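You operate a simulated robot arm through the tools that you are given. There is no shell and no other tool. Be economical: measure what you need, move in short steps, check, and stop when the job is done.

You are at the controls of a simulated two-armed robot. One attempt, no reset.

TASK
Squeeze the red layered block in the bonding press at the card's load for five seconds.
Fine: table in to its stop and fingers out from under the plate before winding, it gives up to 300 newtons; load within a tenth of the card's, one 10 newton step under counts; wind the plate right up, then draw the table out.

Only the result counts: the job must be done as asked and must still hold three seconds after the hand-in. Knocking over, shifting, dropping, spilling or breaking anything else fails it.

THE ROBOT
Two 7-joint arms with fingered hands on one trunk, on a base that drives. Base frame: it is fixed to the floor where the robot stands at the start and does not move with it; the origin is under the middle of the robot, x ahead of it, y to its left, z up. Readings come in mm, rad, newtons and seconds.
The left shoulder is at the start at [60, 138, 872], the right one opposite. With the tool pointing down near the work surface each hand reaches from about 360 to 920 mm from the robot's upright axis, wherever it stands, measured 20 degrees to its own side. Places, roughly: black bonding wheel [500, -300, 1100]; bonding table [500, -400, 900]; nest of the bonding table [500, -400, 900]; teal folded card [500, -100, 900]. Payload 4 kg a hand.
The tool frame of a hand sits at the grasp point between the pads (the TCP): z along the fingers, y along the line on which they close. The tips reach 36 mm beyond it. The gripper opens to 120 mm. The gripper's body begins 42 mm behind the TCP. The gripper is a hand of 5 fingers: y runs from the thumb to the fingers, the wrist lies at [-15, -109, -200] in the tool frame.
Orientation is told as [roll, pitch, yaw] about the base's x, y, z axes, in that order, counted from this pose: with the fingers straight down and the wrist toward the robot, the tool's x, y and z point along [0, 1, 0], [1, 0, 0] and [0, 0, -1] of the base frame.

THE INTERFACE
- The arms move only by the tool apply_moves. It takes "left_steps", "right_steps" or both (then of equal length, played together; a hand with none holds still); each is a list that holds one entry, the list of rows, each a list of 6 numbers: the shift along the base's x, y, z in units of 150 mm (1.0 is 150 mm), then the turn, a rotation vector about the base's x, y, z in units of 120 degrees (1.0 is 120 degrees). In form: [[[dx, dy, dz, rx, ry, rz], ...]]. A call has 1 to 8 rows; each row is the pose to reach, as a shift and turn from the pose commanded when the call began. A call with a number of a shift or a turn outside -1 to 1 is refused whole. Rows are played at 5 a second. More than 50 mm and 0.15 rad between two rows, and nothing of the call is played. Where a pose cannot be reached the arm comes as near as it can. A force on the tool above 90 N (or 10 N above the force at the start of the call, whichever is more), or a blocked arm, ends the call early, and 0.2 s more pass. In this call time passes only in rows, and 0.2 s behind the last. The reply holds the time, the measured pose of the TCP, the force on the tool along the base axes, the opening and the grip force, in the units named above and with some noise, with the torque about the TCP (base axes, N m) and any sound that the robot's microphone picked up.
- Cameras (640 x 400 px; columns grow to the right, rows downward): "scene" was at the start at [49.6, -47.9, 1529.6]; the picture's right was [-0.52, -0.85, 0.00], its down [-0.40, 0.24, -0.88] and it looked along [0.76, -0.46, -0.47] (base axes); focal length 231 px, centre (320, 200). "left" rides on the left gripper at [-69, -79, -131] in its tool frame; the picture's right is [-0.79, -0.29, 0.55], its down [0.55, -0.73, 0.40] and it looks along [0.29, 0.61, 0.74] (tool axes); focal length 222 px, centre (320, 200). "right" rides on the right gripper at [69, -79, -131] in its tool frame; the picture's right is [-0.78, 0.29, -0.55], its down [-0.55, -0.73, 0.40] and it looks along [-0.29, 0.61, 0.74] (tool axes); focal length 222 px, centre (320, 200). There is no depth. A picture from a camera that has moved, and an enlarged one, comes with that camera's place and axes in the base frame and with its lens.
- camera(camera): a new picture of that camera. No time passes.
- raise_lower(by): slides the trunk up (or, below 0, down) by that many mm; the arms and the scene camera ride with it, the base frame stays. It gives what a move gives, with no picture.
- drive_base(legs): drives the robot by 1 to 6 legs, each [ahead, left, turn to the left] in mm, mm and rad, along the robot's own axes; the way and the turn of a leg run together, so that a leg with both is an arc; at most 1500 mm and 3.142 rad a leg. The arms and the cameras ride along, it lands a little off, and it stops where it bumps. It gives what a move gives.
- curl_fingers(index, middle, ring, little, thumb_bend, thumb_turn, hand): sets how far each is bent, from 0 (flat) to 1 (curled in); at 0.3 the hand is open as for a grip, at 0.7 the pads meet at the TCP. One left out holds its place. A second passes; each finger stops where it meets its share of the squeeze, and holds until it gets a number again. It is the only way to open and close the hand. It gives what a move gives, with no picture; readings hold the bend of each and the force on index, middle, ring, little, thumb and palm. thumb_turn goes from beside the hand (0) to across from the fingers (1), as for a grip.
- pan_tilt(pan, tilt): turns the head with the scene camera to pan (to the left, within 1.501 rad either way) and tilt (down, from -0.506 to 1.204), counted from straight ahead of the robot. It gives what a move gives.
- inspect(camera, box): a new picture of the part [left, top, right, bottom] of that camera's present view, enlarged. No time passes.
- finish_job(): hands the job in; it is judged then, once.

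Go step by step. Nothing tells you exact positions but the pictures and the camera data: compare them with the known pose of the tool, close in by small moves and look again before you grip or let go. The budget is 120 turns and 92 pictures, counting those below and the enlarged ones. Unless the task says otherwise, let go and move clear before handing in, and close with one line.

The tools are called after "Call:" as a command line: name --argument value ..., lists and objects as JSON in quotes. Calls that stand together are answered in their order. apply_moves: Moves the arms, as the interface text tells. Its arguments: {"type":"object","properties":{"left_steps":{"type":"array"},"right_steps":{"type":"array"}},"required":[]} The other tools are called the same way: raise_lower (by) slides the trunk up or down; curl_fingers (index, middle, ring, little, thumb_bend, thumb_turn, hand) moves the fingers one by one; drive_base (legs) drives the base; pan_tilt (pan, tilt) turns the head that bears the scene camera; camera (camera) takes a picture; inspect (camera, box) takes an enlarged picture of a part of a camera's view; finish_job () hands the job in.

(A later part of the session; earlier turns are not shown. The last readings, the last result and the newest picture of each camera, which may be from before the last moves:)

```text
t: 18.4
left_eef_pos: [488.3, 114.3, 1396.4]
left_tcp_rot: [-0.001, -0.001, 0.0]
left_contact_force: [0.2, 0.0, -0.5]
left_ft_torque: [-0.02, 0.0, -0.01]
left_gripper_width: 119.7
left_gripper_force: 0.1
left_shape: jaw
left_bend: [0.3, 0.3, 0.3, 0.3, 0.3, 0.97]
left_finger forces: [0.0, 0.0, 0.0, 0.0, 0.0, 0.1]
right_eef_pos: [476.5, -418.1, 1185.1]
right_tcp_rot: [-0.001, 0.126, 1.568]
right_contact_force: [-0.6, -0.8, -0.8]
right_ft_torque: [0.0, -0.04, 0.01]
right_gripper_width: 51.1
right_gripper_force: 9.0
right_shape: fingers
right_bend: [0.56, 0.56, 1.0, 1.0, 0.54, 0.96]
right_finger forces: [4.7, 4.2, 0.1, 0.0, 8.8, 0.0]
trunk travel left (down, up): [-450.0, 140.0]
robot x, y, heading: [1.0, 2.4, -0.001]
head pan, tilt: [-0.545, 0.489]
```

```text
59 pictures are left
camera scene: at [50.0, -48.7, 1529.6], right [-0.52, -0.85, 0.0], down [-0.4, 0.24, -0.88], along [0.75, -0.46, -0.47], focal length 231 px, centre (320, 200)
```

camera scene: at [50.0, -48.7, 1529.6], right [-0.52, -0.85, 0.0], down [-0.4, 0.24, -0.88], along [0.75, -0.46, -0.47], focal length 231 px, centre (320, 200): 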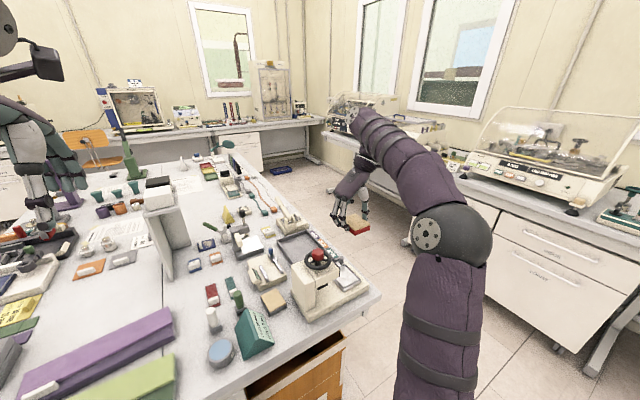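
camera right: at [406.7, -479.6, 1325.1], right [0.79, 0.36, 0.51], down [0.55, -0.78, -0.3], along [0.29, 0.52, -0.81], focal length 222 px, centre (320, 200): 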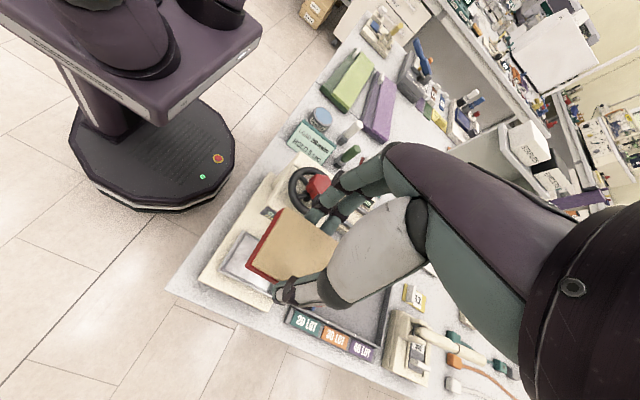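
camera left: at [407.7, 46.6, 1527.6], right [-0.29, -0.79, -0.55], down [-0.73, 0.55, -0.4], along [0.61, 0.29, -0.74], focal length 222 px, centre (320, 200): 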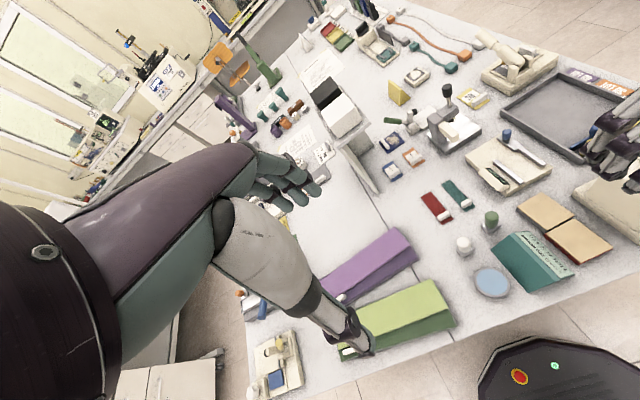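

Call:
inspect --camera "right" --box '[190, 160, 360, 320]'

Call:
inspect --camera "scene" --box '[285, 235, 375, 320]'

Call:
inspect --camera "scene" --box '[320, 170, 390, 250]'

```text
2.50 times, centred on (275, 240) of right
camera zoom: at [406.7, -479.6, 1325.1], right [0.79, 0.36, 0.51], down [0.55, -0.78, -0.3], along [0.29, 0.52, -0.81], focal length 555 px, centre (432, 100)
```

zoom: 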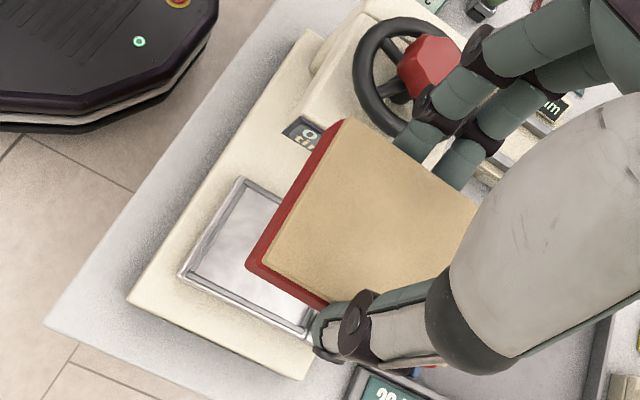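

```text
4.71 times, centred on (330, 278) of scene
camera zoom: at [50.0, -48.7, 1529.6], right [-0.52, -0.85, 0.0], down [-0.4, 0.24, -0.88], along [0.75, -0.46, -0.47], focal length 1086 px, centre (273, -165)
```

zoom: 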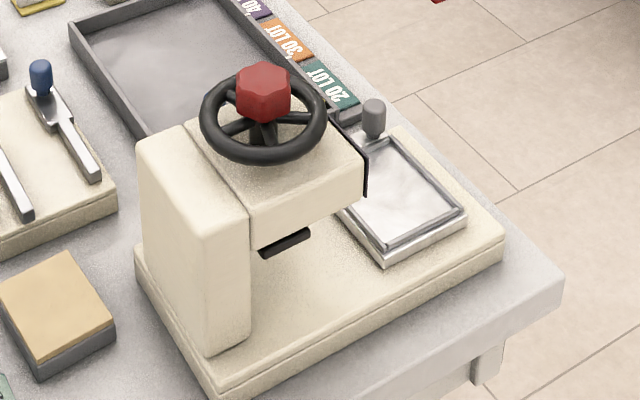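

```text
5.00 times, centred on (355, 210) of scene
camera zoom: at [50.0, -48.7, 1529.6], right [-0.52, -0.85, 0.0], down [-0.4, 0.24, -0.88], along [0.75, -0.46, -0.47], focal length 1154 px, centre (145, 150)
```

zoom: 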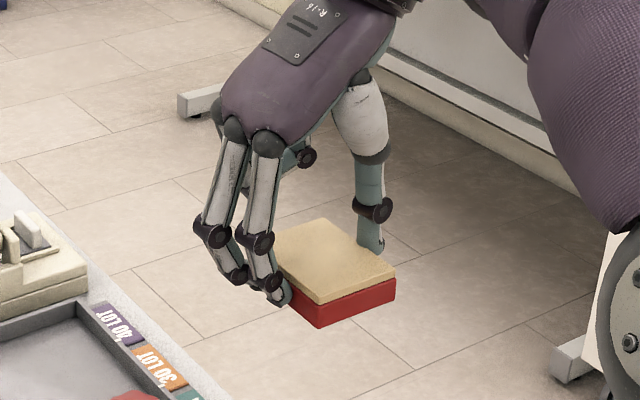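

The press has a digital load display on its right end. The nest frame spans x 443–532 and y -374 to -443, with its rim at z ≈ 945. My fingers would foul the press head in the present pose, so I'll roll the hand 17° away from it and set the block's right edge in first.

Call:
apply_moves --right_steps '[[[0.04, -0.05, 0, 0.07, 0, 0], [0.083, -0.1, 0, 0.1417, 0, 0], [0.083, -0.1, -0.25, 0.1417, 0, 0], [0.083, -0.1, -0.5, 0.1417, 0, 0], [0.083, -0.1, -0.75, 0.1417, 0, 0], [0.083, -0.1, -0.9, 0.1417, 0, 0]]]'

Call:
camera --camera "right"

Call:
inspect --camera "scene" --box '[290, 210, 400, 310]'

```text
t: 19.8
left_eef_pos: [488.2, 114.3, 1396.6]
left_tcp_rot: [0.001, 0.0, 0.001]
left_contact_force: [-0.4, -0.1, 0.1]
left_ft_torque: [0.02, 0.02, -0.02]
left_gripper_width: 119.9
left_gripper_force: 0.1
left_shape: jaw
left_bend: [0.3, 0.3, 0.3, 0.3, 0.3, 0.97]
left_finger forces: [0.0, 0.1, 0.1, 0.0, 0.0, 0.0]
right_eef_pos: [489.7, -432.9, 1050.0]
right_tcp_rot: [0.002, -0.172, 1.57]
right_contact_force: [0.2, -0.4, -0.6]
right_ft_torque: [0.05, 0.0, -0.02]
right_gripper_width: 50.8
right_gripper_force: 8.5
right_shape: fingers
right_bend: [0.56, 0.57, 1.0, 1.0, 0.54, 0.96]
right_finger forces: [4.5, 4.1, 0.1, 0.0, 9.1, 0.0]
trunk travel left (down, up): [-450.0, 140.0]
robot x, y, heading: [-0.3, 1.4, -0.004]
head pan, tilt: [-0.545, 0.489]
```

```text
55 pictures are left
camera right: at [419.7, -533.4, 1164.9], right [0.79, 0.19, 0.59], down [0.55, -0.66, -0.52], along [0.29, 0.73, -0.62], focal length 222 px, centre (320, 200)
```

right: 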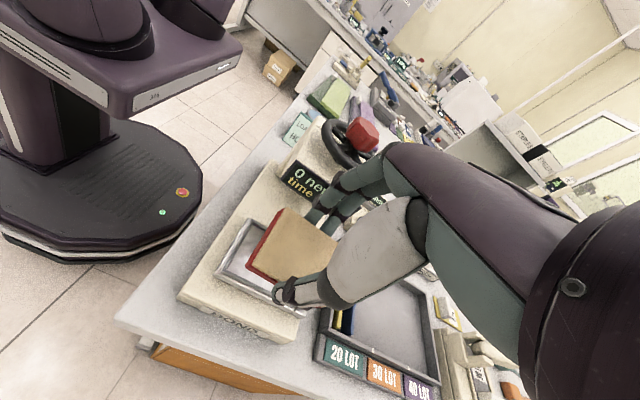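

```text
4.00 times, centred on (345, 260) of scene
camera zoom: at [49.9, -48.6, 1529.6], right [-0.52, -0.85, 0.0], down [-0.4, 0.24, -0.88], along [0.75, -0.46, -0.47], focal length 923 px, centre (220, -40)
```

zoom: 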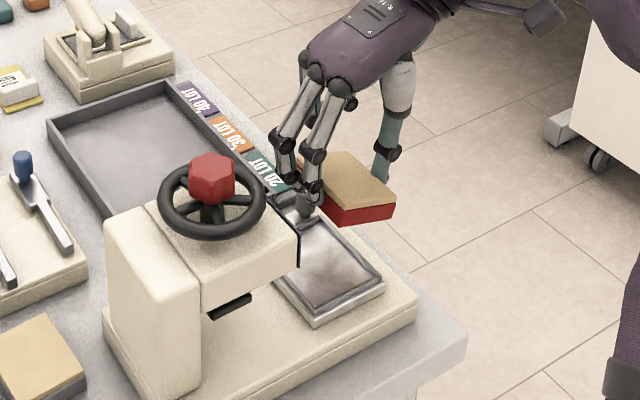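

The display reads "0 newton / time". Now lowering toward the nest.

Call:
apply_moves --right_steps '[[[0, 0.02, -0.1, 0, 0, 0], [0, 0.05, -0.2, 0, 0, 0], [0, 0.08, -0.3, 0, 0, 0]]]'

Call:
inspect --camera "right" --box '[200, 150, 370, 330]'

Call:
inspect --camera "scene" --box '[310, 230, 380, 300]'

```text
t: 20.6
left_eef_pos: [486.8, 115.9, 1395.7]
left_tcp_rot: [-0.001, 0.0, 0.0]
left_contact_force: [-0.1, -0.1, -0.2]
left_ft_torque: [-0.03, 0.0, 0.02]
left_gripper_width: 119.7
left_gripper_force: 0.1
left_shape: jaw
left_bend: [0.3, 0.3, 0.3, 0.3, 0.3, 0.97]
left_finger forces: [0.0, 0.0, 0.2, 0.0, 0.1, 0.0]
right_eef_pos: [489.4, -420.3, 1006.8]
right_tcp_rot: [0.0, -0.171, 1.569]
right_contact_force: [-1.2, 0.8, -1.2]
right_ft_torque: [0.01, -0.01, -0.02]
right_gripper_width: 50.7
right_gripper_force: 8.5
right_shape: fingers
right_bend: [0.56, 0.57, 1.0, 1.0, 0.54, 0.96]
right_finger forces: [4.5, 3.9, 0.0, 0.1, 9.0, 0.0]
trunk travel left (down, up): [-450.0, 140.0]
robot x, y, heading: [-1.5, 0.8, 0.004]
head pan, tilt: [-0.545, 0.489]
```

```text
2.22 times, centred on (285, 240) of right
camera zoom: at [419.2, -520.5, 1121.0], right [0.79, 0.19, 0.59], down [0.55, -0.66, -0.52], along [0.29, 0.73, -0.62], focal length 494 px, centre (398, 111)
```

zoom: 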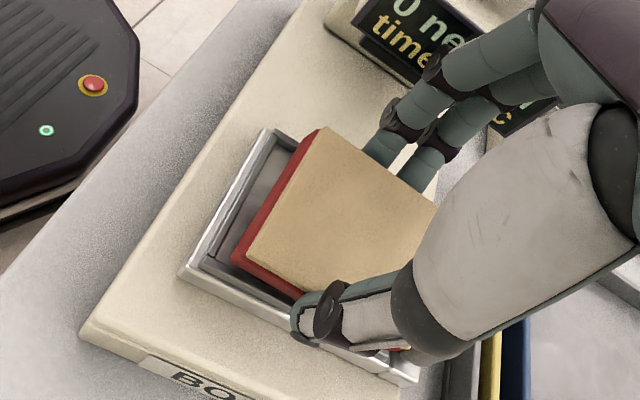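

```text
5.71 times, centred on (345, 265) of scene
camera zoom: at [49.8, -48.0, 1529.6], right [-0.52, -0.85, 0.0], down [-0.4, 0.24, -0.88], along [0.76, -0.46, -0.47], focal length 1319 px, centre (177, -171)
```

zoom: 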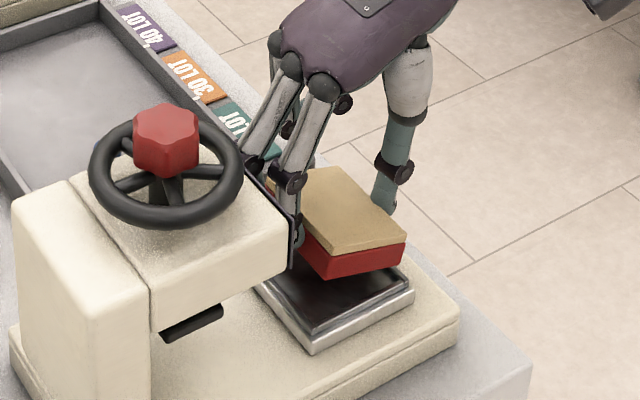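

Alignment is good: the block's edge sits about 4 mm short in y. Shift +4.5 mm and lower until it just touches.

Call:
apply_moves --right_steps '[[[0, 0.03, 0, 0, 0, 0], [0, 0.03, -0.04, 0, 0, 0], [0, 0.03, -0.07, 0, 0, 0], [0, 0.03, -0.09, 0, 0, 0]]]'

Call:
inspect --camera "right" --box '[200, 150, 370, 330]'

Call:
inspect --camera "scene" --box '[310, 230, 380, 300]'

```text
t: 21.6
left_eef_pos: [486.2, 113.7, 1397.3]
left_tcp_rot: [0.001, 0.001, 0.0]
left_contact_force: [0.1, -0.5, -0.3]
left_ft_torque: [-0.02, 0.01, -0.01]
left_gripper_width: 119.7
left_gripper_force: 0.0
left_shape: jaw
left_bend: [0.3, 0.3, 0.3, 0.3, 0.3, 0.97]
left_finger forces: [0.0, 0.0, 0.0, 0.1, 0.0, 0.0]
right_eef_pos: [488.5, -418.3, 992.8]
right_tcp_rot: [-0.001, -0.171, 1.567]
right_contact_force: [-0.3, -18.2, 12.9]
right_ft_torque: [0.43, 0.01, -0.17]
right_gripper_width: 51.5
right_gripper_force: 21.6
right_shape: fingers
right_bend: [0.56, 0.59, 1.0, 1.0, 0.54, 0.96]
right_finger forces: [3.7, 28.7, 0.1, 0.0, 10.8, 0.0]
trunk travel left (down, up): [-450.0, 140.0]
robot x, y, heading: [-0.7, -1.0, 0.001]
head pan, tilt: [-0.545, 0.489]
```

```text
2.22 times, centred on (285, 240) of right
camera zoom: at [418.1, -517.7, 1108.0], right [0.79, 0.19, 0.59], down [0.55, -0.66, -0.52], along [0.29, 0.73, -0.62], focal length 494 px, centre (398, 111)
```

zoom: 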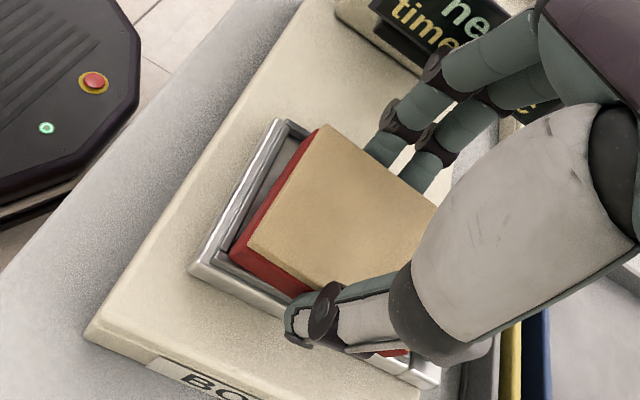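

```text
5.71 times, centred on (345, 265) of scene
camera zoom: at [48.8, -49.5, 1529.6], right [-0.52, -0.85, 0.0], down [-0.4, 0.24, -0.88], along [0.76, -0.46, -0.47], focal length 1319 px, centre (177, -171)
```

zoom: 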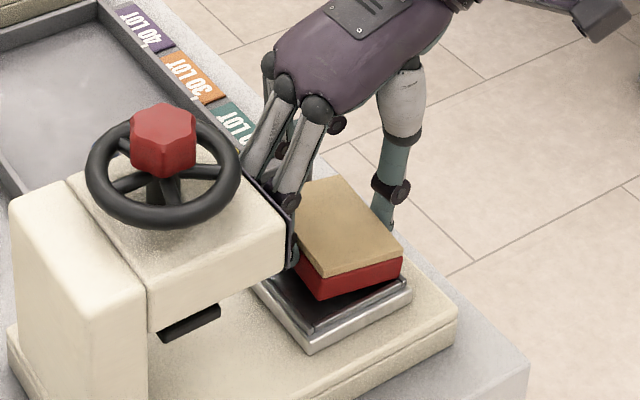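

The middle finger is pressing the press head. I'll back off 3 mm at once and recheck the force.

Call:
apply_moves --right_steps '[[[0, -0.03, 0.01, 0, 0, 0]]]'

```text
t: 22.0
left_eef_pos: [485.5, 116.3, 1396.6]
left_tcp_rot: [-0.001, -0.001, 0.0]
left_contact_force: [0.3, 0.0, 0.2]
left_ft_torque: [0.02, -0.02, 0.01]
left_gripper_width: 119.6
left_gripper_force: 0.1
left_shape: jaw
left_bend: [0.3, 0.3, 0.3, 0.3, 0.3, 0.97]
left_finger forces: [0.1, 0.0, 0.0, 0.0, 0.1, 0.1]
right_eef_pos: [488.6, -419.3, 994.8]
right_tcp_rot: [0.003, -0.173, 1.57]
right_contact_force: [-2.7, -4.7, 5.7]
right_ft_torque: [-0.14, 0.17, -0.09]
right_gripper_width: 51.1
right_gripper_force: 11.6
right_shape: fingers
right_bend: [0.56, 0.58, 1.0, 1.0, 0.55, 0.95]
right_finger forces: [4.7, 9.8, 0.1, 0.0, 9.1, 0.0]
trunk travel left (down, up): [-450.0, 140.0]
robot x, y, heading: [0.6, 1.6, -0.0]
head pan, tilt: [-0.545, 0.489]
```

Still light contact. I'll roll the hand 8° more about the block's lower edge, which frees the fingers.

Call:
apply_moves --right_steps '[[[0, -0.03, 0.01, 0.03, 0, 0], [0, -0.035, 0.015, 0.067, 0, 0], [0, -0.03, 0.01, 0.067, 0, 0]]]'

Call:
inspect --camera "right" --box '[200, 150, 370, 330]'

Call:
inspect --camera "scene" --box '[310, 230, 380, 300]'

```text
t: 22.8
left_eef_pos: [486.6, 116.6, 1396.7]
left_tcp_rot: [0.0, 0.0, 0.0]
left_contact_force: [-0.2, -0.3, 0.4]
left_ft_torque: [0.0, -0.01, 0.01]
left_gripper_width: 119.6
left_gripper_force: 0.0
left_shape: jaw
left_bend: [0.3, 0.3, 0.3, 0.3, 0.3, 0.97]
left_finger forces: [0.0, 0.0, 0.0, 0.0, 0.0, 0.0]
right_eef_pos: [489.6, -424.2, 996.6]
right_tcp_rot: [0.0, -0.313, 1.569]
right_contact_force: [-1.1, 0.1, 7.6]
right_ft_torque: [-0.16, 0.14, -0.03]
right_gripper_width: 51.3
right_gripper_force: 9.6
right_shape: fingers
right_bend: [0.56, 0.57, 1.0, 1.0, 0.55, 0.95]
right_finger forces: [5.8, 4.2, 0.0, 0.0, 8.5, 0.1]
trunk travel left (down, up): [-450.0, 140.0]
robot x, y, heading: [0.6, -0.6, -0.001]
head pan, tilt: [-0.545, 0.489]
```

```text
2.22 times, centred on (285, 240) of right
camera zoom: at [419.4, -539.5, 1096.1], right [0.78, 0.11, 0.61], down [0.55, -0.58, -0.6], along [0.29, 0.81, -0.51], focal length 494 px, centre (398, 111)
```

zoom: 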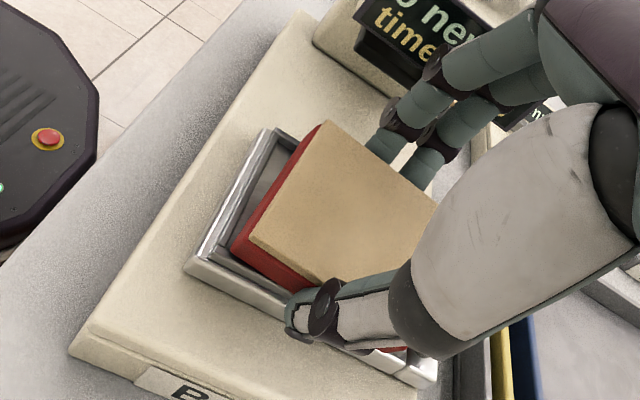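

```text
5.71 times, centred on (345, 265) of scene
camera zoom: at [49.0, -47.5, 1529.7], right [-0.52, -0.85, 0.0], down [-0.4, 0.24, -0.88], along [0.76, -0.46, -0.47], focal length 1319 px, centre (177, -171)
```

zoom: 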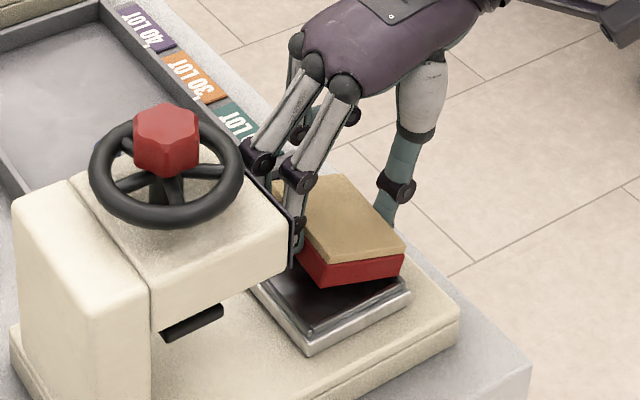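

The block's lower edge rests in the nest and the fingers are free of the head. Opening the thumb lets the block settle.

Call:
curl_fingers --hand "right" --thumb_bend 0.47 --index 0.55 --middle 0.55

Call:
inspect --camera "right" --box '[200, 150, 370, 330]'

Call:
inspect --camera "scene" --box '[310, 230, 380, 300]'

```text
t: 23.8
left_eef_pos: [487.5, 114.1, 1397.6]
left_tcp_rot: [0.0, 0.001, 0.0]
left_contact_force: [1.2, -0.7, -0.2]
left_ft_torque: [-0.01, 0.03, 0.0]
left_gripper_width: 119.8
left_gripper_force: 0.0
left_shape: jaw
left_bend: [0.3, 0.3, 0.3, 0.3, 0.3, 0.97]
left_finger forces: [0.1, 0.1, 0.1, 0.1, 0.0, 0.0]
right_eef_pos: [490.1, -425.1, 996.9]
right_tcp_rot: [0.001, -0.312, 1.569]
right_contact_force: [0.1, 0.6, -0.2]
right_ft_torque: [0.05, 0.01, -0.01]
right_gripper_width: 57.5
right_gripper_force: 0.6
right_shape: fingers
right_bend: [0.54, 0.55, 1.0, 1.0, 0.47, 0.97]
right_finger forces: [0.8, 0.2, 0.0, 0.1, 0.1, 0.0]
trunk travel left (down, up): [-450.0, 140.0]
robot x, y, heading: [-0.6, 2.2, -0.0]
head pan, tilt: [-0.545, 0.489]
```

```text
2.22 times, centred on (285, 240) of right
camera zoom: at [419.7, -539.9, 1095.7], right [0.79, 0.11, 0.61], down [0.55, -0.58, -0.6], along [0.29, 0.81, -0.51], focal length 494 px, centre (398, 111)
```

zoom: 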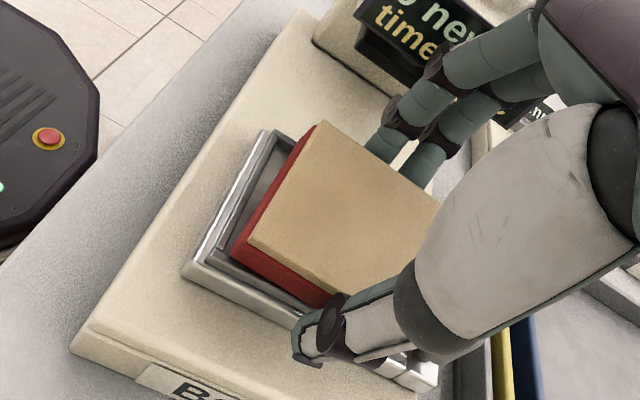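

```text
5.71 times, centred on (345, 265) of scene
camera zoom: at [49.7, -47.8, 1529.6], right [-0.52, -0.85, 0.0], down [-0.4, 0.24, -0.88], along [0.76, -0.46, -0.47], focal length 1319 px, centre (177, -171)
```

zoom: 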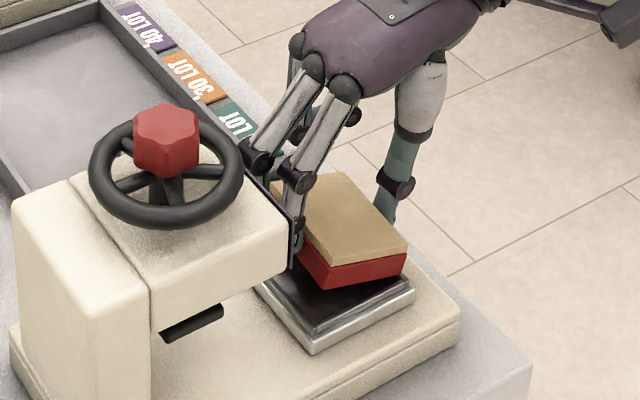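

Call:
curl_fingers --hand "right" --index 0.51 --middle 0.51

Call:
inspect --camera "scene" --box '[310, 230, 380, 300]'

```text
t: 24.8
left_eef_pos: [486.0, 116.3, 1396.7]
left_tcp_rot: [0.001, 0.001, 0.0]
left_contact_force: [-0.5, 0.0, -0.5]
left_ft_torque: [0.02, 0.04, 0.04]
left_gripper_width: 119.6
left_gripper_force: 0.0
left_shape: jaw
left_bend: [0.3, 0.3, 0.3, 0.3, 0.3, 0.97]
left_finger forces: [0.0, 0.1, 0.0, 0.0, 0.0, 0.0]
right_eef_pos: [489.8, -425.8, 996.2]
right_tcp_rot: [-0.001, -0.31, 1.569]
right_contact_force: [0.3, -0.4, 0.2]
right_ft_torque: [-0.01, 0.01, 0.01]
right_gripper_width: 62.3
right_gripper_force: 0.0
right_shape: fingers
right_bend: [0.51, 0.51, 1.0, 1.0, 0.47, 0.97]
right_finger forces: [0.1, 0.0, 0.0, 0.0, 0.0, 0.0]
trunk travel left (down, up): [-450.0, 140.0]
robot x, y, heading: [1.5, -0.1, 0.002]
head pan, tilt: [-0.545, 0.489]
```

```text
5.71 times, centred on (345, 265) of scene
camera zoom: at [49.6, -47.9, 1529.6], right [-0.52, -0.85, 0.0], down [-0.4, 0.24, -0.88], along [0.76, -0.46, -0.47], focal length 1319 px, centre (177, -171)
```

zoom: 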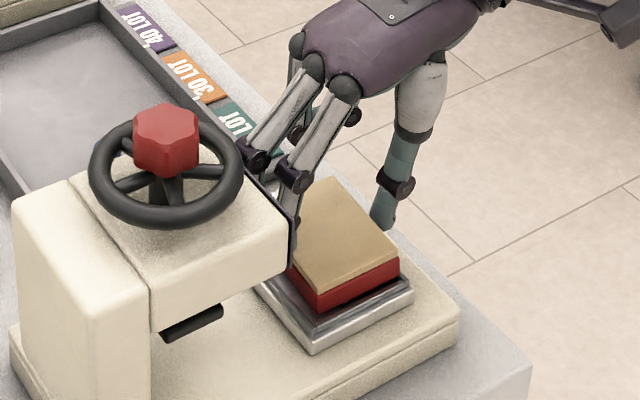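

The block dropped into the nest. Lifting the hand straight up and looking.

Call:
apply_moves --right_steps '[[[0, -0.02, 0.15, 0, 0, 0], [0, -0.03, 0.4, 0, 0, 0], [0, -0.05, 0.7, 0, 0, 0], [0, -0.1, 1.0, -0.06, 0, 0]]]'

Call:
camera --camera "right"

Call:
inspect --camera "scene" --box '[290, 230, 380, 310]'

```text
t: 25.8
left_eef_pos: [485.7, 116.8, 1396.6]
left_tcp_rot: [-0.001, -0.002, 0.001]
left_contact_force: [0.1, -0.3, -0.5]
left_ft_torque: [-0.03, -0.01, -0.02]
left_gripper_width: 120.2
left_gripper_force: 0.0
left_shape: jaw
left_bend: [0.3, 0.3, 0.3, 0.3, 0.3, 0.97]
left_finger forces: [0.0, 0.0, 0.0, 0.0, 0.0, 0.1]
right_eef_pos: [488.3, -440.5, 1146.9]
right_tcp_rot: [0.003, -0.184, 1.57]
right_contact_force: [0.5, 0.9, 0.0]
right_ft_torque: [-0.03, -0.04, 0.0]
right_gripper_width: 62.6
right_gripper_force: 0.0
right_shape: fingers
right_bend: [0.51, 0.51, 1.0, 1.0, 0.47, 0.97]
right_finger forces: [0.1, 0.0, 0.0, 0.0, 0.0, 0.0]
trunk travel left (down, up): [-450.0, 140.0]
robot x, y, heading: [1.1, -1.5, -0.001]
head pan, tilt: [-0.545, 0.489]
```

```text
44 pictures are left
camera right: at [418.9, -540.6, 1259.8], right [0.79, 0.18, 0.59], down [0.55, -0.65, -0.53], along [0.29, 0.74, -0.61], focal length 222 px, centre (320, 200)
```

right: 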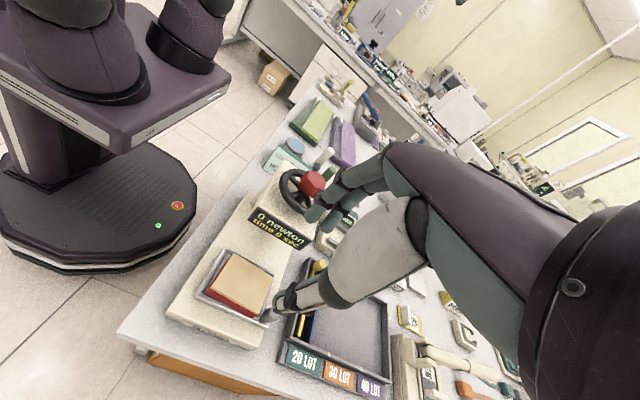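

```text
5.00 times, centred on (335, 270) of scene
camera zoom: at [49.1, -46.8, 1529.6], right [-0.52, -0.85, 0.0], down [-0.4, 0.24, -0.88], along [0.76, -0.46, -0.47], focal length 1154 px, centre (245, -150)
```

zoom: 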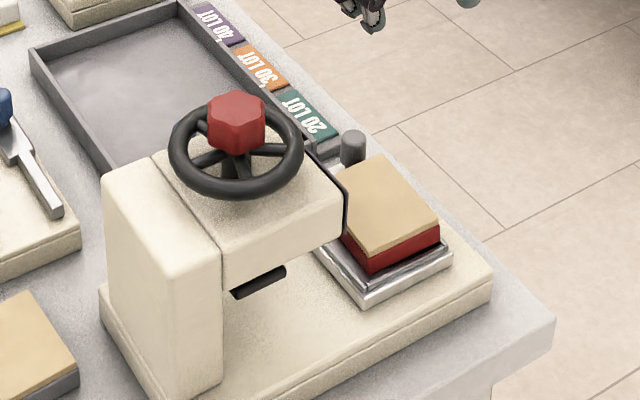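

Call:
inspect --camera "right" --box '[160, 190, 330, 350]'

```text
2.50 times, centred on (245, 270) of right
camera zoom: at [418.9, -540.6, 1259.8], right [0.79, 0.18, 0.59], down [0.55, -0.65, -0.53], along [0.29, 0.74, -0.61], focal length 555 px, centre (508, 25)
```

zoom: 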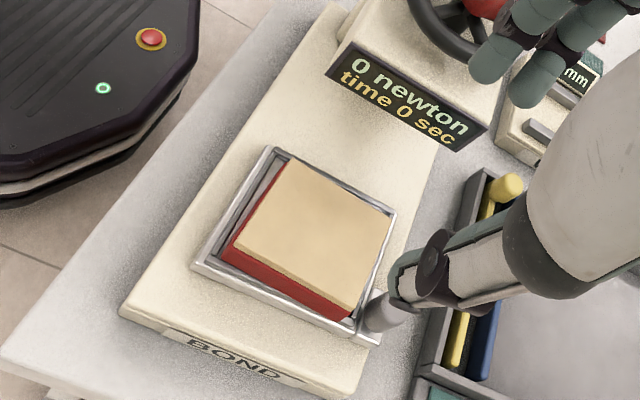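

The block is seated and the display reads 0 newton / time 0 sec. Next I'll push the table in with the grey knob at about (535, -433), using the backs of the index and middle fingers from the right side.

Call:
apply_moves --right_steps '[[[0.1, -0.1, 0, 0, 0.03, 0], [0.2, -0.25, 0, 0, 0.06, 0], [0.3, -0.365, -0.2, 0, 0.06, 0], [0.4, -0.365, -0.4, 0, 0.06, 0], [0.4, -0.365, -0.58, 0, 0.06, 0]]]'

Call:
camera --camera "right"

Call:
inspect --camera "scene" --box '[310, 200, 430, 310]'

```text
t: 27.0
left_eef_pos: [487.5, 114.6, 1395.9]
left_tcp_rot: [-0.002, -0.001, 0.001]
left_contact_force: [0.3, 0.2, -0.6]
left_ft_torque: [0.0, 0.0, -0.01]
left_gripper_width: 119.5
left_gripper_force: 0.0
left_shape: jaw
left_bend: [0.3, 0.3, 0.3, 0.3, 0.3, 0.97]
left_finger forces: [0.0, 0.0, 0.0, 0.0, 0.0, 0.0]
right_eef_pos: [486.9, -457.1, 1130.1]
right_tcp_rot: [0.104, -0.181, 1.546]
right_contact_force: [-0.1, -0.5, -0.4]
right_ft_torque: [-0.01, -0.02, 0.0]
right_gripper_width: 62.8
right_gripper_force: 0.0
right_shape: fingers
right_bend: [0.51, 0.51, 1.0, 1.0, 0.47, 0.97]
right_finger forces: [0.0, 0.1, 0.0, 0.1, 0.0, 0.0]
right hand out of reach, approached as far as the arm can: row 1, 2, 3, 4, 5
trunk travel left (down, up): [-450.0, 140.0]
robot x, y, heading: [-0.8, 2.1, 0.004]
head pan, tilt: [-0.545, 0.489]
```

```text
41 pictures are left
camera right: at [429.1, -558.2, 1249.3], right [0.84, 0.18, 0.51], down [0.49, -0.65, -0.58], along [0.23, 0.74, -0.64], focal length 222 px, centre (320, 200)
```

right: 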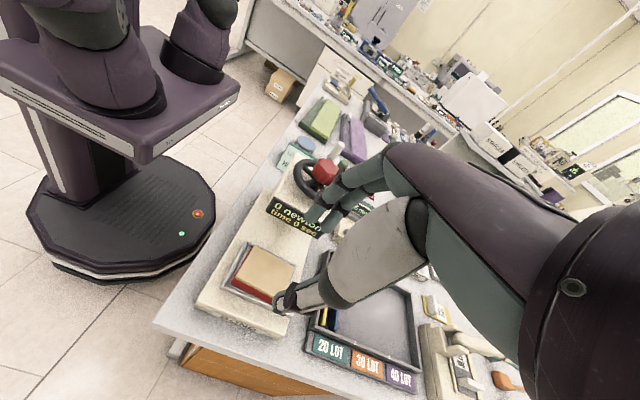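

```text
3.64 times, centred on (370, 255) of scene
camera zoom: at [49.6, -48.1, 1529.6], right [-0.52, -0.85, 0.0], down [-0.4, 0.24, -0.88], along [0.76, -0.46, -0.47], focal length 839 px, centre (138, 0)
```

zoom: 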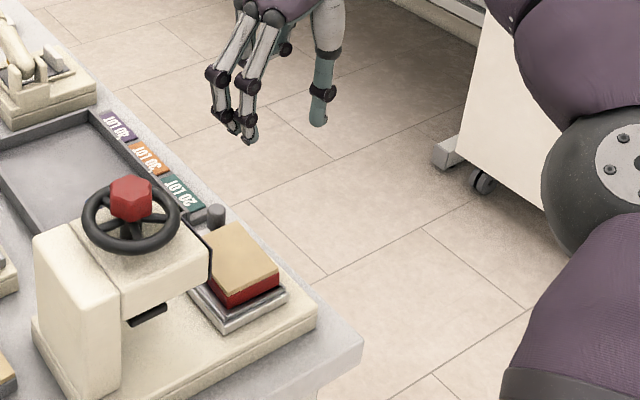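

The arm is at its reach limit there, so I'll drive the robot 220 mm to its right along the bench.

Call:
drive_base --legs '[[0, -220, 0]]'

Call:
camera --camera "scene"

```text
t: 28.7
left_eef_pos: [487.2, -108.6, 1396.8]
left_tcp_rot: [0.0, 0.0, -0.001]
left_contact_force: [0.4, -0.2, -0.2]
left_ft_torque: [-0.03, 0.0, -0.02]
left_gripper_width: 119.5
left_gripper_force: 0.0
left_shape: jaw
left_bend: [0.3, 0.3, 0.3, 0.3, 0.3, 0.97]
left_finger forces: [0.1, 0.0, 0.0, 0.0, 0.1, 0.0]
right_eef_pos: [488.5, -680.7, 1129.5]
right_tcp_rot: [0.102, -0.185, 1.549]
right_contact_force: [0.3, -0.1, -0.7]
right_ft_torque: [0.05, 0.0, -0.01]
right_gripper_width: 62.8
right_gripper_force: 0.0
right_shape: fingers
right_bend: [0.51, 0.51, 1.0, 1.0, 0.47, 0.97]
right_finger forces: [0.1, 0.0, 0.1, 0.0, 0.0, 0.1]
trunk travel left (down, up): [-450.0, 140.0]
robot x, y, heading: [-1.3, -221.0, -0.001]
head pan, tilt: [-0.545, 0.489]
```

```text
39 pictures are left
camera scene: at [49.6, -272.1, 1529.6], right [-0.52, -0.85, 0.0], down [-0.4, 0.24, -0.88], along [0.76, -0.46, -0.47], focal length 231 px, centre (320, 200)
```

scene: 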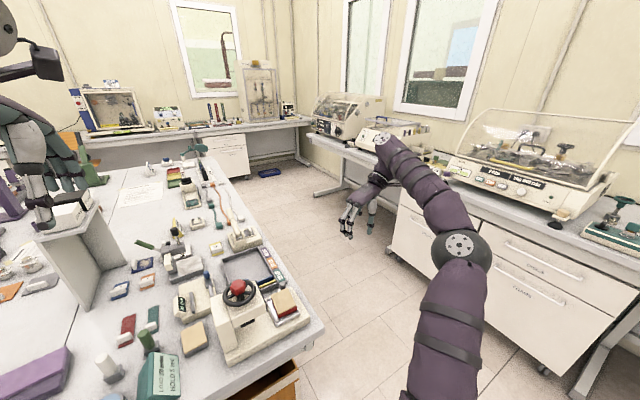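

Call:
inspect --camera "scene" --box '[205, 265, 325, 375]'

```text
3.64 times, centred on (265, 320) of scene
camera zoom: at [49.6, -272.1, 1529.6], right [-0.52, -0.85, 0.0], down [-0.4, 0.24, -0.88], along [0.76, -0.46, -0.47], focal length 839 px, centre (520, -236)
```

zoom: 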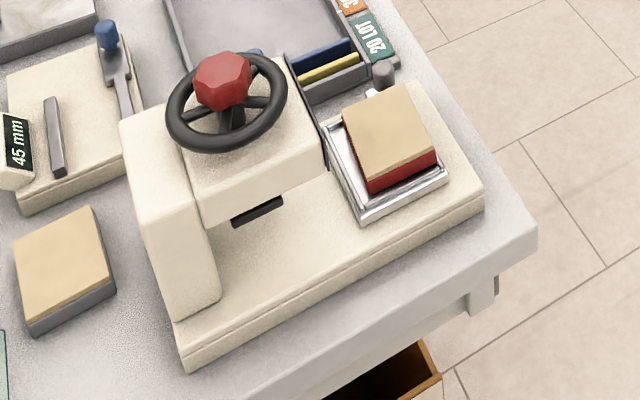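

Call:
apply_moves --right_steps '[[[0.05, 0.2, 0, 0, 0, 0], [0.1, 0.4, 0, 0, 0, 0]]]'

```text
t: 29.3
left_eef_pos: [487.4, -107.2, 1396.2]
left_tcp_rot: [-0.003, -0.001, 0.0]
left_contact_force: [-0.3, -0.1, 0.7]
left_ft_torque: [0.0, -0.02, 0.0]
left_gripper_width: 119.6
left_gripper_force: 0.1
left_shape: jaw
left_bend: [0.3, 0.3, 0.3, 0.3, 0.3, 0.97]
left_finger forces: [0.0, 0.0, 0.0, 0.1, 0.0, 0.1]
right_eef_pos: [502.6, -619.0, 1130.5]
right_tcp_rot: [0.103, -0.183, 1.55]
right_contact_force: [-0.1, 0.0, 0.6]
right_ft_torque: [0.01, 0.0, 0.01]
right_gripper_width: 63.0
right_gripper_force: 0.0
right_shape: fingers
right_bend: [0.51, 0.51, 1.0, 1.0, 0.47, 0.97]
right_finger forces: [0.0, 0.0, 0.0, 0.0, 0.1, 0.1]
trunk travel left (down, up): [-450.0, 140.0]
robot x, y, heading: [-2.2, -219.3, -0.004]
head pan, tilt: [-0.545, 0.489]
```

Call:
apply_moves --right_steps '[[[0.1, 0.2, -0.1, 0, 0, 0], [0.2, 0.4, -0.2, 0, 0, 0], [0.303, 0.6, -0.35, 0, 0, 0], [0.303, 0.78, -0.5, 0, 0, 0], [0.303, 0.78, -0.7, 0, 0, 0]]]'

Call:
camera --camera "right"

Call:
inspect --camera "scene" --box '[240, 240, 360, 350]'

```text
t: 30.5
left_eef_pos: [487.2, -108.5, 1395.9]
left_tcp_rot: [0.0, 0.001, 0.0]
left_contact_force: [0.9, -0.4, 0.4]
left_ft_torque: [0.01, 0.0, 0.02]
left_gripper_width: 119.5
left_gripper_force: 0.1
left_shape: jaw
left_bend: [0.3, 0.3, 0.3, 0.3, 0.3, 0.97]
left_finger forces: [0.0, 0.0, 0.0, 0.0, 0.0, 0.0]
right_eef_pos: [548.3, -504.4, 1026.0]
right_tcp_rot: [0.104, -0.182, 1.548]
right_contact_force: [-0.1, 0.0, 0.1]
right_ft_torque: [0.02, 0.05, 0.01]
right_gripper_width: 62.8
right_gripper_force: 0.0
right_shape: fingers
right_bend: [0.51, 0.51, 1.0, 1.0, 0.47, 0.97]
right_finger forces: [0.1, 0.0, 0.1, 0.0, 0.0, 0.0]
trunk travel left (down, up): [-450.0, 140.0]
robot x, y, heading: [1.9, -222.0, -0.001]
head pan, tilt: [-0.545, 0.489]
```

```text
37 pictures are left
camera right: at [489.8, -604.7, 1145.3], right [0.84, 0.18, 0.51], down [0.49, -0.65, -0.58], along [0.23, 0.74, -0.64], focal length 222 px, centre (320, 200)
```

right: 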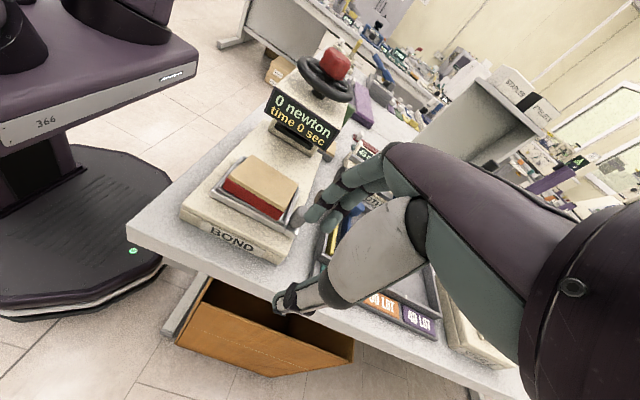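

```text
3.64 times, centred on (300, 295) of scene
camera zoom: at [50.1, -271.4, 1529.6], right [-0.52, -0.85, 0.0], down [-0.4, 0.24, -0.88], along [0.75, -0.46, -0.47], focal length 839 px, centre (393, -146)
```

zoom: 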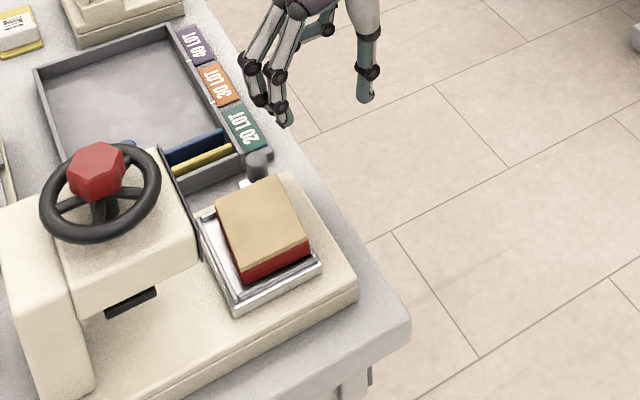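

Call:
apply_moves --right_steps '[[[0, 0, -0.11, 0, 0, 0], [0, 0, -0.22, 0, 0, 0]]]'

Call:
inspect --camera "right" --box '[230, 120, 400, 260]'

Call:
inspect --camera "scene" --box '[270, 245, 350, 325]'

```text
t: 31.1
left_eef_pos: [487.5, -107.1, 1396.5]
left_tcp_rot: [0.001, 0.0, 0.001]
left_contact_force: [0.4, -1.0, -0.4]
left_ft_torque: [-0.01, 0.02, -0.02]
left_gripper_width: 119.7
left_gripper_force: 0.0
left_shape: jaw
left_bend: [0.3, 0.3, 0.3, 0.3, 0.3, 0.97]
left_finger forces: [0.0, 0.1, 0.0, 0.1, 0.1, 0.1]
right_eef_pos: [548.0, -502.6, 992.7]
right_tcp_rot: [0.105, -0.183, 1.549]
right_contact_force: [0.1, -0.5, 0.0]
right_ft_torque: [-0.01, 0.0, -0.02]
right_gripper_width: 62.8
right_gripper_force: 0.1
right_shape: fingers
right_bend: [0.51, 0.51, 1.0, 1.0, 0.47, 0.97]
right_finger forces: [0.1, 0.0, 0.0, 0.1, 0.0, 0.0]
trunk travel left (down, up): [-450.0, 140.0]
robot x, y, heading: [-3.3, -223.9, 0.0]
head pan, tilt: [-0.545, 0.489]
```

```text
2.86 times, centred on (315, 190) of right
camera zoom: at [489.2, -603.9, 1112.7], right [0.84, 0.18, 0.51], down [0.49, -0.65, -0.58], along [0.23, 0.74, -0.64], focal length 635 px, centre (334, 229)
```

zoom: 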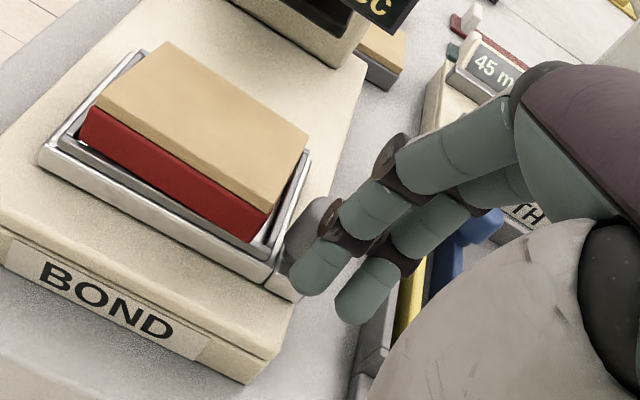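

```text
5.00 times, centred on (310, 285) of scene
camera zoom: at [49.7, -270.8, 1529.6], right [-0.52, -0.85, 0.0], down [-0.4, 0.24, -0.88], along [0.76, -0.46, -0.47], focal length 1154 px, centre (370, -225)
```

zoom: 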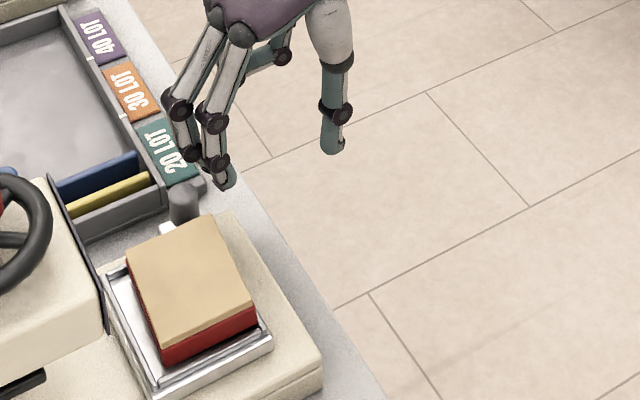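

The fingers are lined up just right of the knob. I'll lower slightly and push toward the press, stopping short of the end.

Call:
apply_moves --right_steps '[[[-0.01, 0, -0.05, 0, 0, 0], [-0.01, 0.1, -0.05, 0, 0, 0], [-0.01, 0.2, -0.05, 0, 0, 0], [-0.01, 0.28, -0.05, 0, 0, 0]]]'

Call:
inspect --camera "scene" --box '[240, 245, 340, 345]'

```text
t: 32.1
left_eef_pos: [486.8, -107.1, 1397.5]
left_tcp_rot: [-0.001, 0.0, 0.0]
left_contact_force: [0.6, -0.8, 0.5]
left_ft_torque: [0.02, 0.01, 0.0]
left_gripper_width: 119.8
left_gripper_force: 0.1
left_shape: jaw
left_bend: [0.3, 0.3, 0.3, 0.3, 0.3, 0.97]
left_finger forces: [0.0, 0.0, 0.1, 0.1, 0.1, 0.0]
right_eef_pos: [547.4, -462.3, 983.4]
right_tcp_rot: [0.103, -0.183, 1.545]
right_contact_force: [0.2, -0.2, 0.4]
right_ft_torque: [0.01, 0.03, 0.01]
right_gripper_width: 62.5
right_gripper_force: 0.3
right_shape: fingers
right_bend: [0.51, 0.51, 1.0, 1.0, 0.47, 0.97]
right_finger forces: [0.1, 0.0, 0.0, 0.1, 0.0, 0.0]
trunk travel left (down, up): [-450.0, 140.0]
robot x, y, heading: [0.0, -223.2, -0.004]
head pan, tilt: [-0.545, 0.489]
```

```text
4.00 times, centred on (290, 295) of scene
camera zoom: at [49.7, -270.7, 1529.6], right [-0.52, -0.85, 0.0], down [-0.4, 0.24, -0.88], along [0.76, -0.46, -0.47], focal length 923 px, centre (440, -180)
```

zoom: 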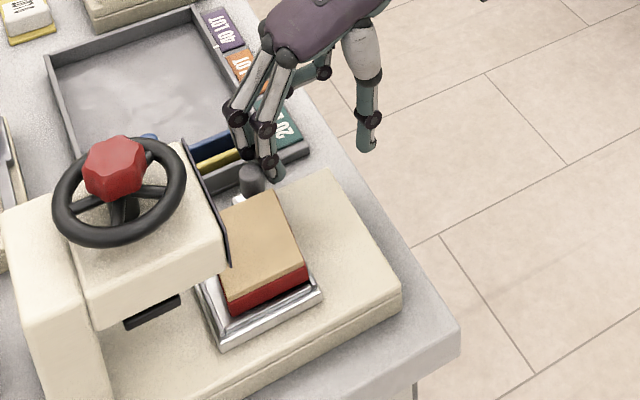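

The table slides in with the finger. Continue pushing.

Call:
apply_moves --right_steps '[[[0, 0.09, 0, 0, 0, 0], [0, 0.18, 0, 0, 0, 0], [0, 0.27, 0, 0, 0, 0], [0, 0.36, 0, 0, 0, 0]]]'

Call:
inspect --camera "scene" --box '[230, 245, 330, 345]'

```text
t: 33.1
left_eef_pos: [487.3, -107.9, 1396.4]
left_tcp_rot: [0.001, -0.001, -0.001]
left_contact_force: [-0.3, 0.8, -0.1]
left_ft_torque: [0.01, -0.01, -0.02]
left_gripper_width: 119.9
left_gripper_force: 0.1
left_shape: jaw
left_bend: [0.3, 0.3, 0.3, 0.3, 0.3, 0.97]
left_finger forces: [0.0, 0.0, 0.1, 0.0, 0.0, 0.1]
right_eef_pos: [547.1, -408.1, 983.5]
right_tcp_rot: [0.103, -0.184, 1.546]
right_contact_force: [0.2, 0.3, 1.3]
right_ft_torque: [0.02, -0.02, -0.04]
right_gripper_width: 62.5
right_gripper_force: 0.1
right_shape: fingers
right_bend: [0.51, 0.51, 1.0, 1.0, 0.47, 0.97]
right_finger forces: [0.1, 0.0, 0.1, 0.0, 0.1, 0.1]
trunk travel left (down, up): [-450.0, 140.0]
robot x, y, heading: [2.0, -225.2, 0.002]
head pan, tilt: [-0.545, 0.489]
```

```text
4.00 times, centred on (280, 295) of scene
camera zoom: at [49.7, -270.6, 1529.6], right [-0.52, -0.85, 0.0], down [-0.4, 0.24, -0.88], along [0.76, -0.46, -0.47], focal length 923 px, centre (480, -180)
```

zoom: 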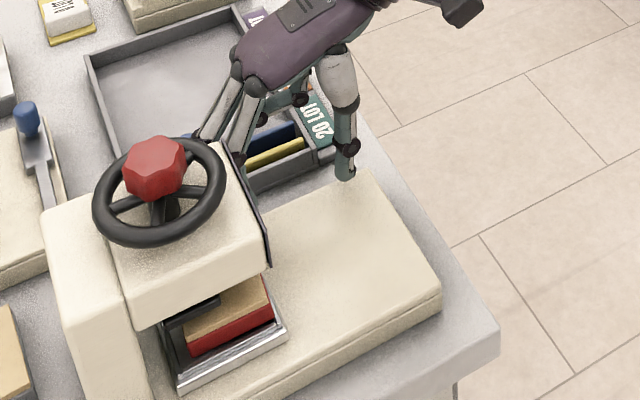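

About 85 mm in. Continue in small steps to the stop.

Call:
apply_moves --right_steps '[[[0, 0.03, 0, 0, 0, 0], [0, 0.06, 0, 0, 0, 0], [0, 0.09, 0, 0, 0, 0], [0, 0.12, 0, 0, 0, 0]]]'

Call:
inspect --camera "scene" --box '[230, 245, 330, 345]'

Call:
camera --camera "right"

```text
t: 34.1
left_eef_pos: [487.0, -109.7, 1396.7]
left_tcp_rot: [0.0, 0.001, -0.001]
left_contact_force: [0.0, 0.1, 0.6]
left_ft_torque: [0.01, 0.04, 0.01]
left_gripper_width: 119.6
left_gripper_force: 0.0
left_shape: jaw
left_bend: [0.3, 0.3, 0.3, 0.3, 0.3, 0.97]
left_finger forces: [0.1, 0.0, 0.1, 0.0, 0.0, 0.0]
right_eef_pos: [545.9, -392.0, 984.8]
right_tcp_rot: [0.101, -0.181, 1.547]
right_contact_force: [0.9, -8.0, 8.2]
right_ft_torque: [0.22, 0.1, 0.08]
right_gripper_width: 53.7
right_gripper_force: 6.1
right_shape: fingers
right_bend: [0.56, 0.51, 1.0, 1.0, 0.47, 0.97]
right_finger forces: [11.9, 0.1, 0.1, 0.0, 0.0, 0.0]
trunk travel left (down, up): [-450.0, 140.0]
robot x, y, heading: [4.0, -220.3, 0.001]
head pan, tilt: [-0.545, 0.489]
```

```text
4.00 times, centred on (280, 295) of scene
camera zoom: at [49.0, -271.9, 1529.7], right [-0.52, -0.85, 0.0], down [-0.4, 0.24, -0.88], along [0.76, -0.46, -0.47], focal length 923 px, centre (480, -180)
```

zoom: 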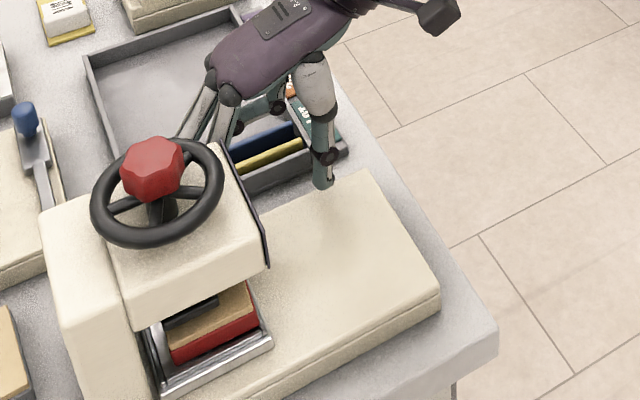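

```text
30 pictures are left
camera right: at [487.7, -491.5, 1104.5], right [0.84, 0.18, 0.51], down [0.49, -0.65, -0.58], along [0.23, 0.73, -0.64], focal length 222 px, centre (320, 200)
```

right: 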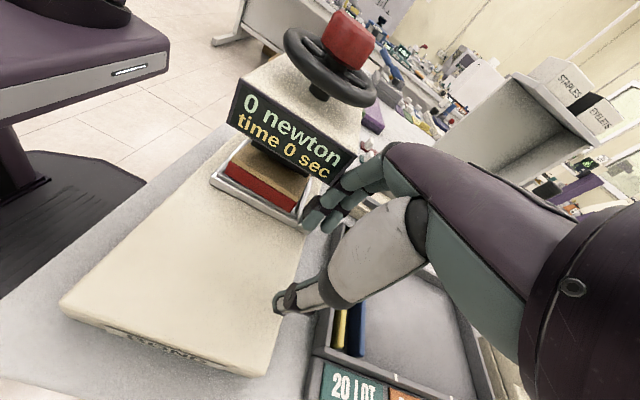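

Call:
inspect --camera "right" --box '[210, 90, 390, 240]'

```text
2.67 times, centred on (300, 165) of right
camera zoom: at [487.7, -491.5, 1104.5], right [0.84, 0.18, 0.51], down [0.49, -0.65, -0.58], along [0.23, 0.73, -0.64], focal length 592 px, centre (373, 293)
```

zoom: 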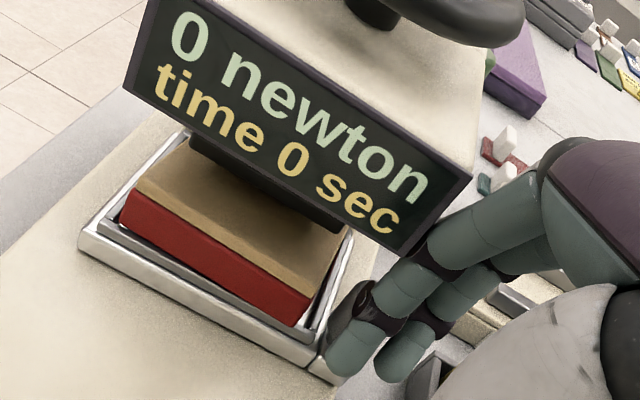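

The index's upper joint seems to touch the display's corner. I'll back off, tilt the hand further outward (away in both x and y), and push again.

Call:
apply_moves --right_steps '[[[0, -0.08, 0, 0, 0, 0], [0.015, -0.095, -0.02, 0.035, 0.035, 0], [0.03, -0.11, -0.045, 0.07, 0.07, 0], [0.03, -0.06, -0.045, 0.07, 0.07, 0], [0.03, -0.02, -0.045, 0.07, 0.07, 0]]]'

Call:
inspect --camera "right" --box '[210, 90, 390, 240]'

```text
t: 35.3
left_eef_pos: [484.3, -109.3, 1397.5]
left_tcp_rot: [-0.001, -0.002, 0.001]
left_contact_force: [0.0, -0.7, 0.4]
left_ft_torque: [0.01, 0.01, 0.02]
left_gripper_width: 119.8
left_gripper_force: 0.0
left_shape: jaw
left_bend: [0.3, 0.3, 0.3, 0.3, 0.3, 0.97]
left_finger forces: [0.0, 0.0, 0.0, 0.0, 0.1, 0.1]
right_eef_pos: [549.7, -393.7, 981.9]
right_tcp_rot: [0.252, -0.322, 1.507]
right_contact_force: [9.2, -14.7, 46.1]
right_ft_torque: [-2.35, 0.04, 0.4]
right_gripper_width: 67.8
right_gripper_force: 25.3
right_shape: fingers
right_bend: [0.54, 0.51, 1.0, 1.0, 0.43, 0.97]
right_finger forces: [6.5, 0.0, 0.0, 0.1, 43.2, 0.0]
trunk travel left (down, up): [-450.0, 140.0]
robot x, y, heading: [1.7, -219.0, -0.004]
head pan, tilt: [-0.545, 0.489]
```

```text
2.67 times, centred on (300, 165) of right
camera zoom: at [507.7, -511.5, 1092.5], right [0.91, 0.11, 0.41], down [0.4, -0.56, -0.73], along [0.15, 0.82, -0.55], focal length 592 px, centre (373, 293)
```

zoom: 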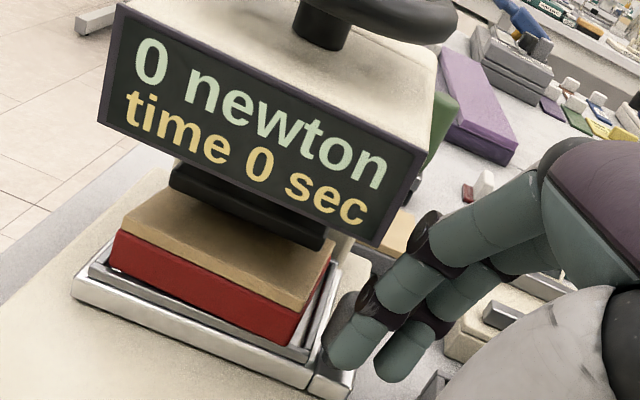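

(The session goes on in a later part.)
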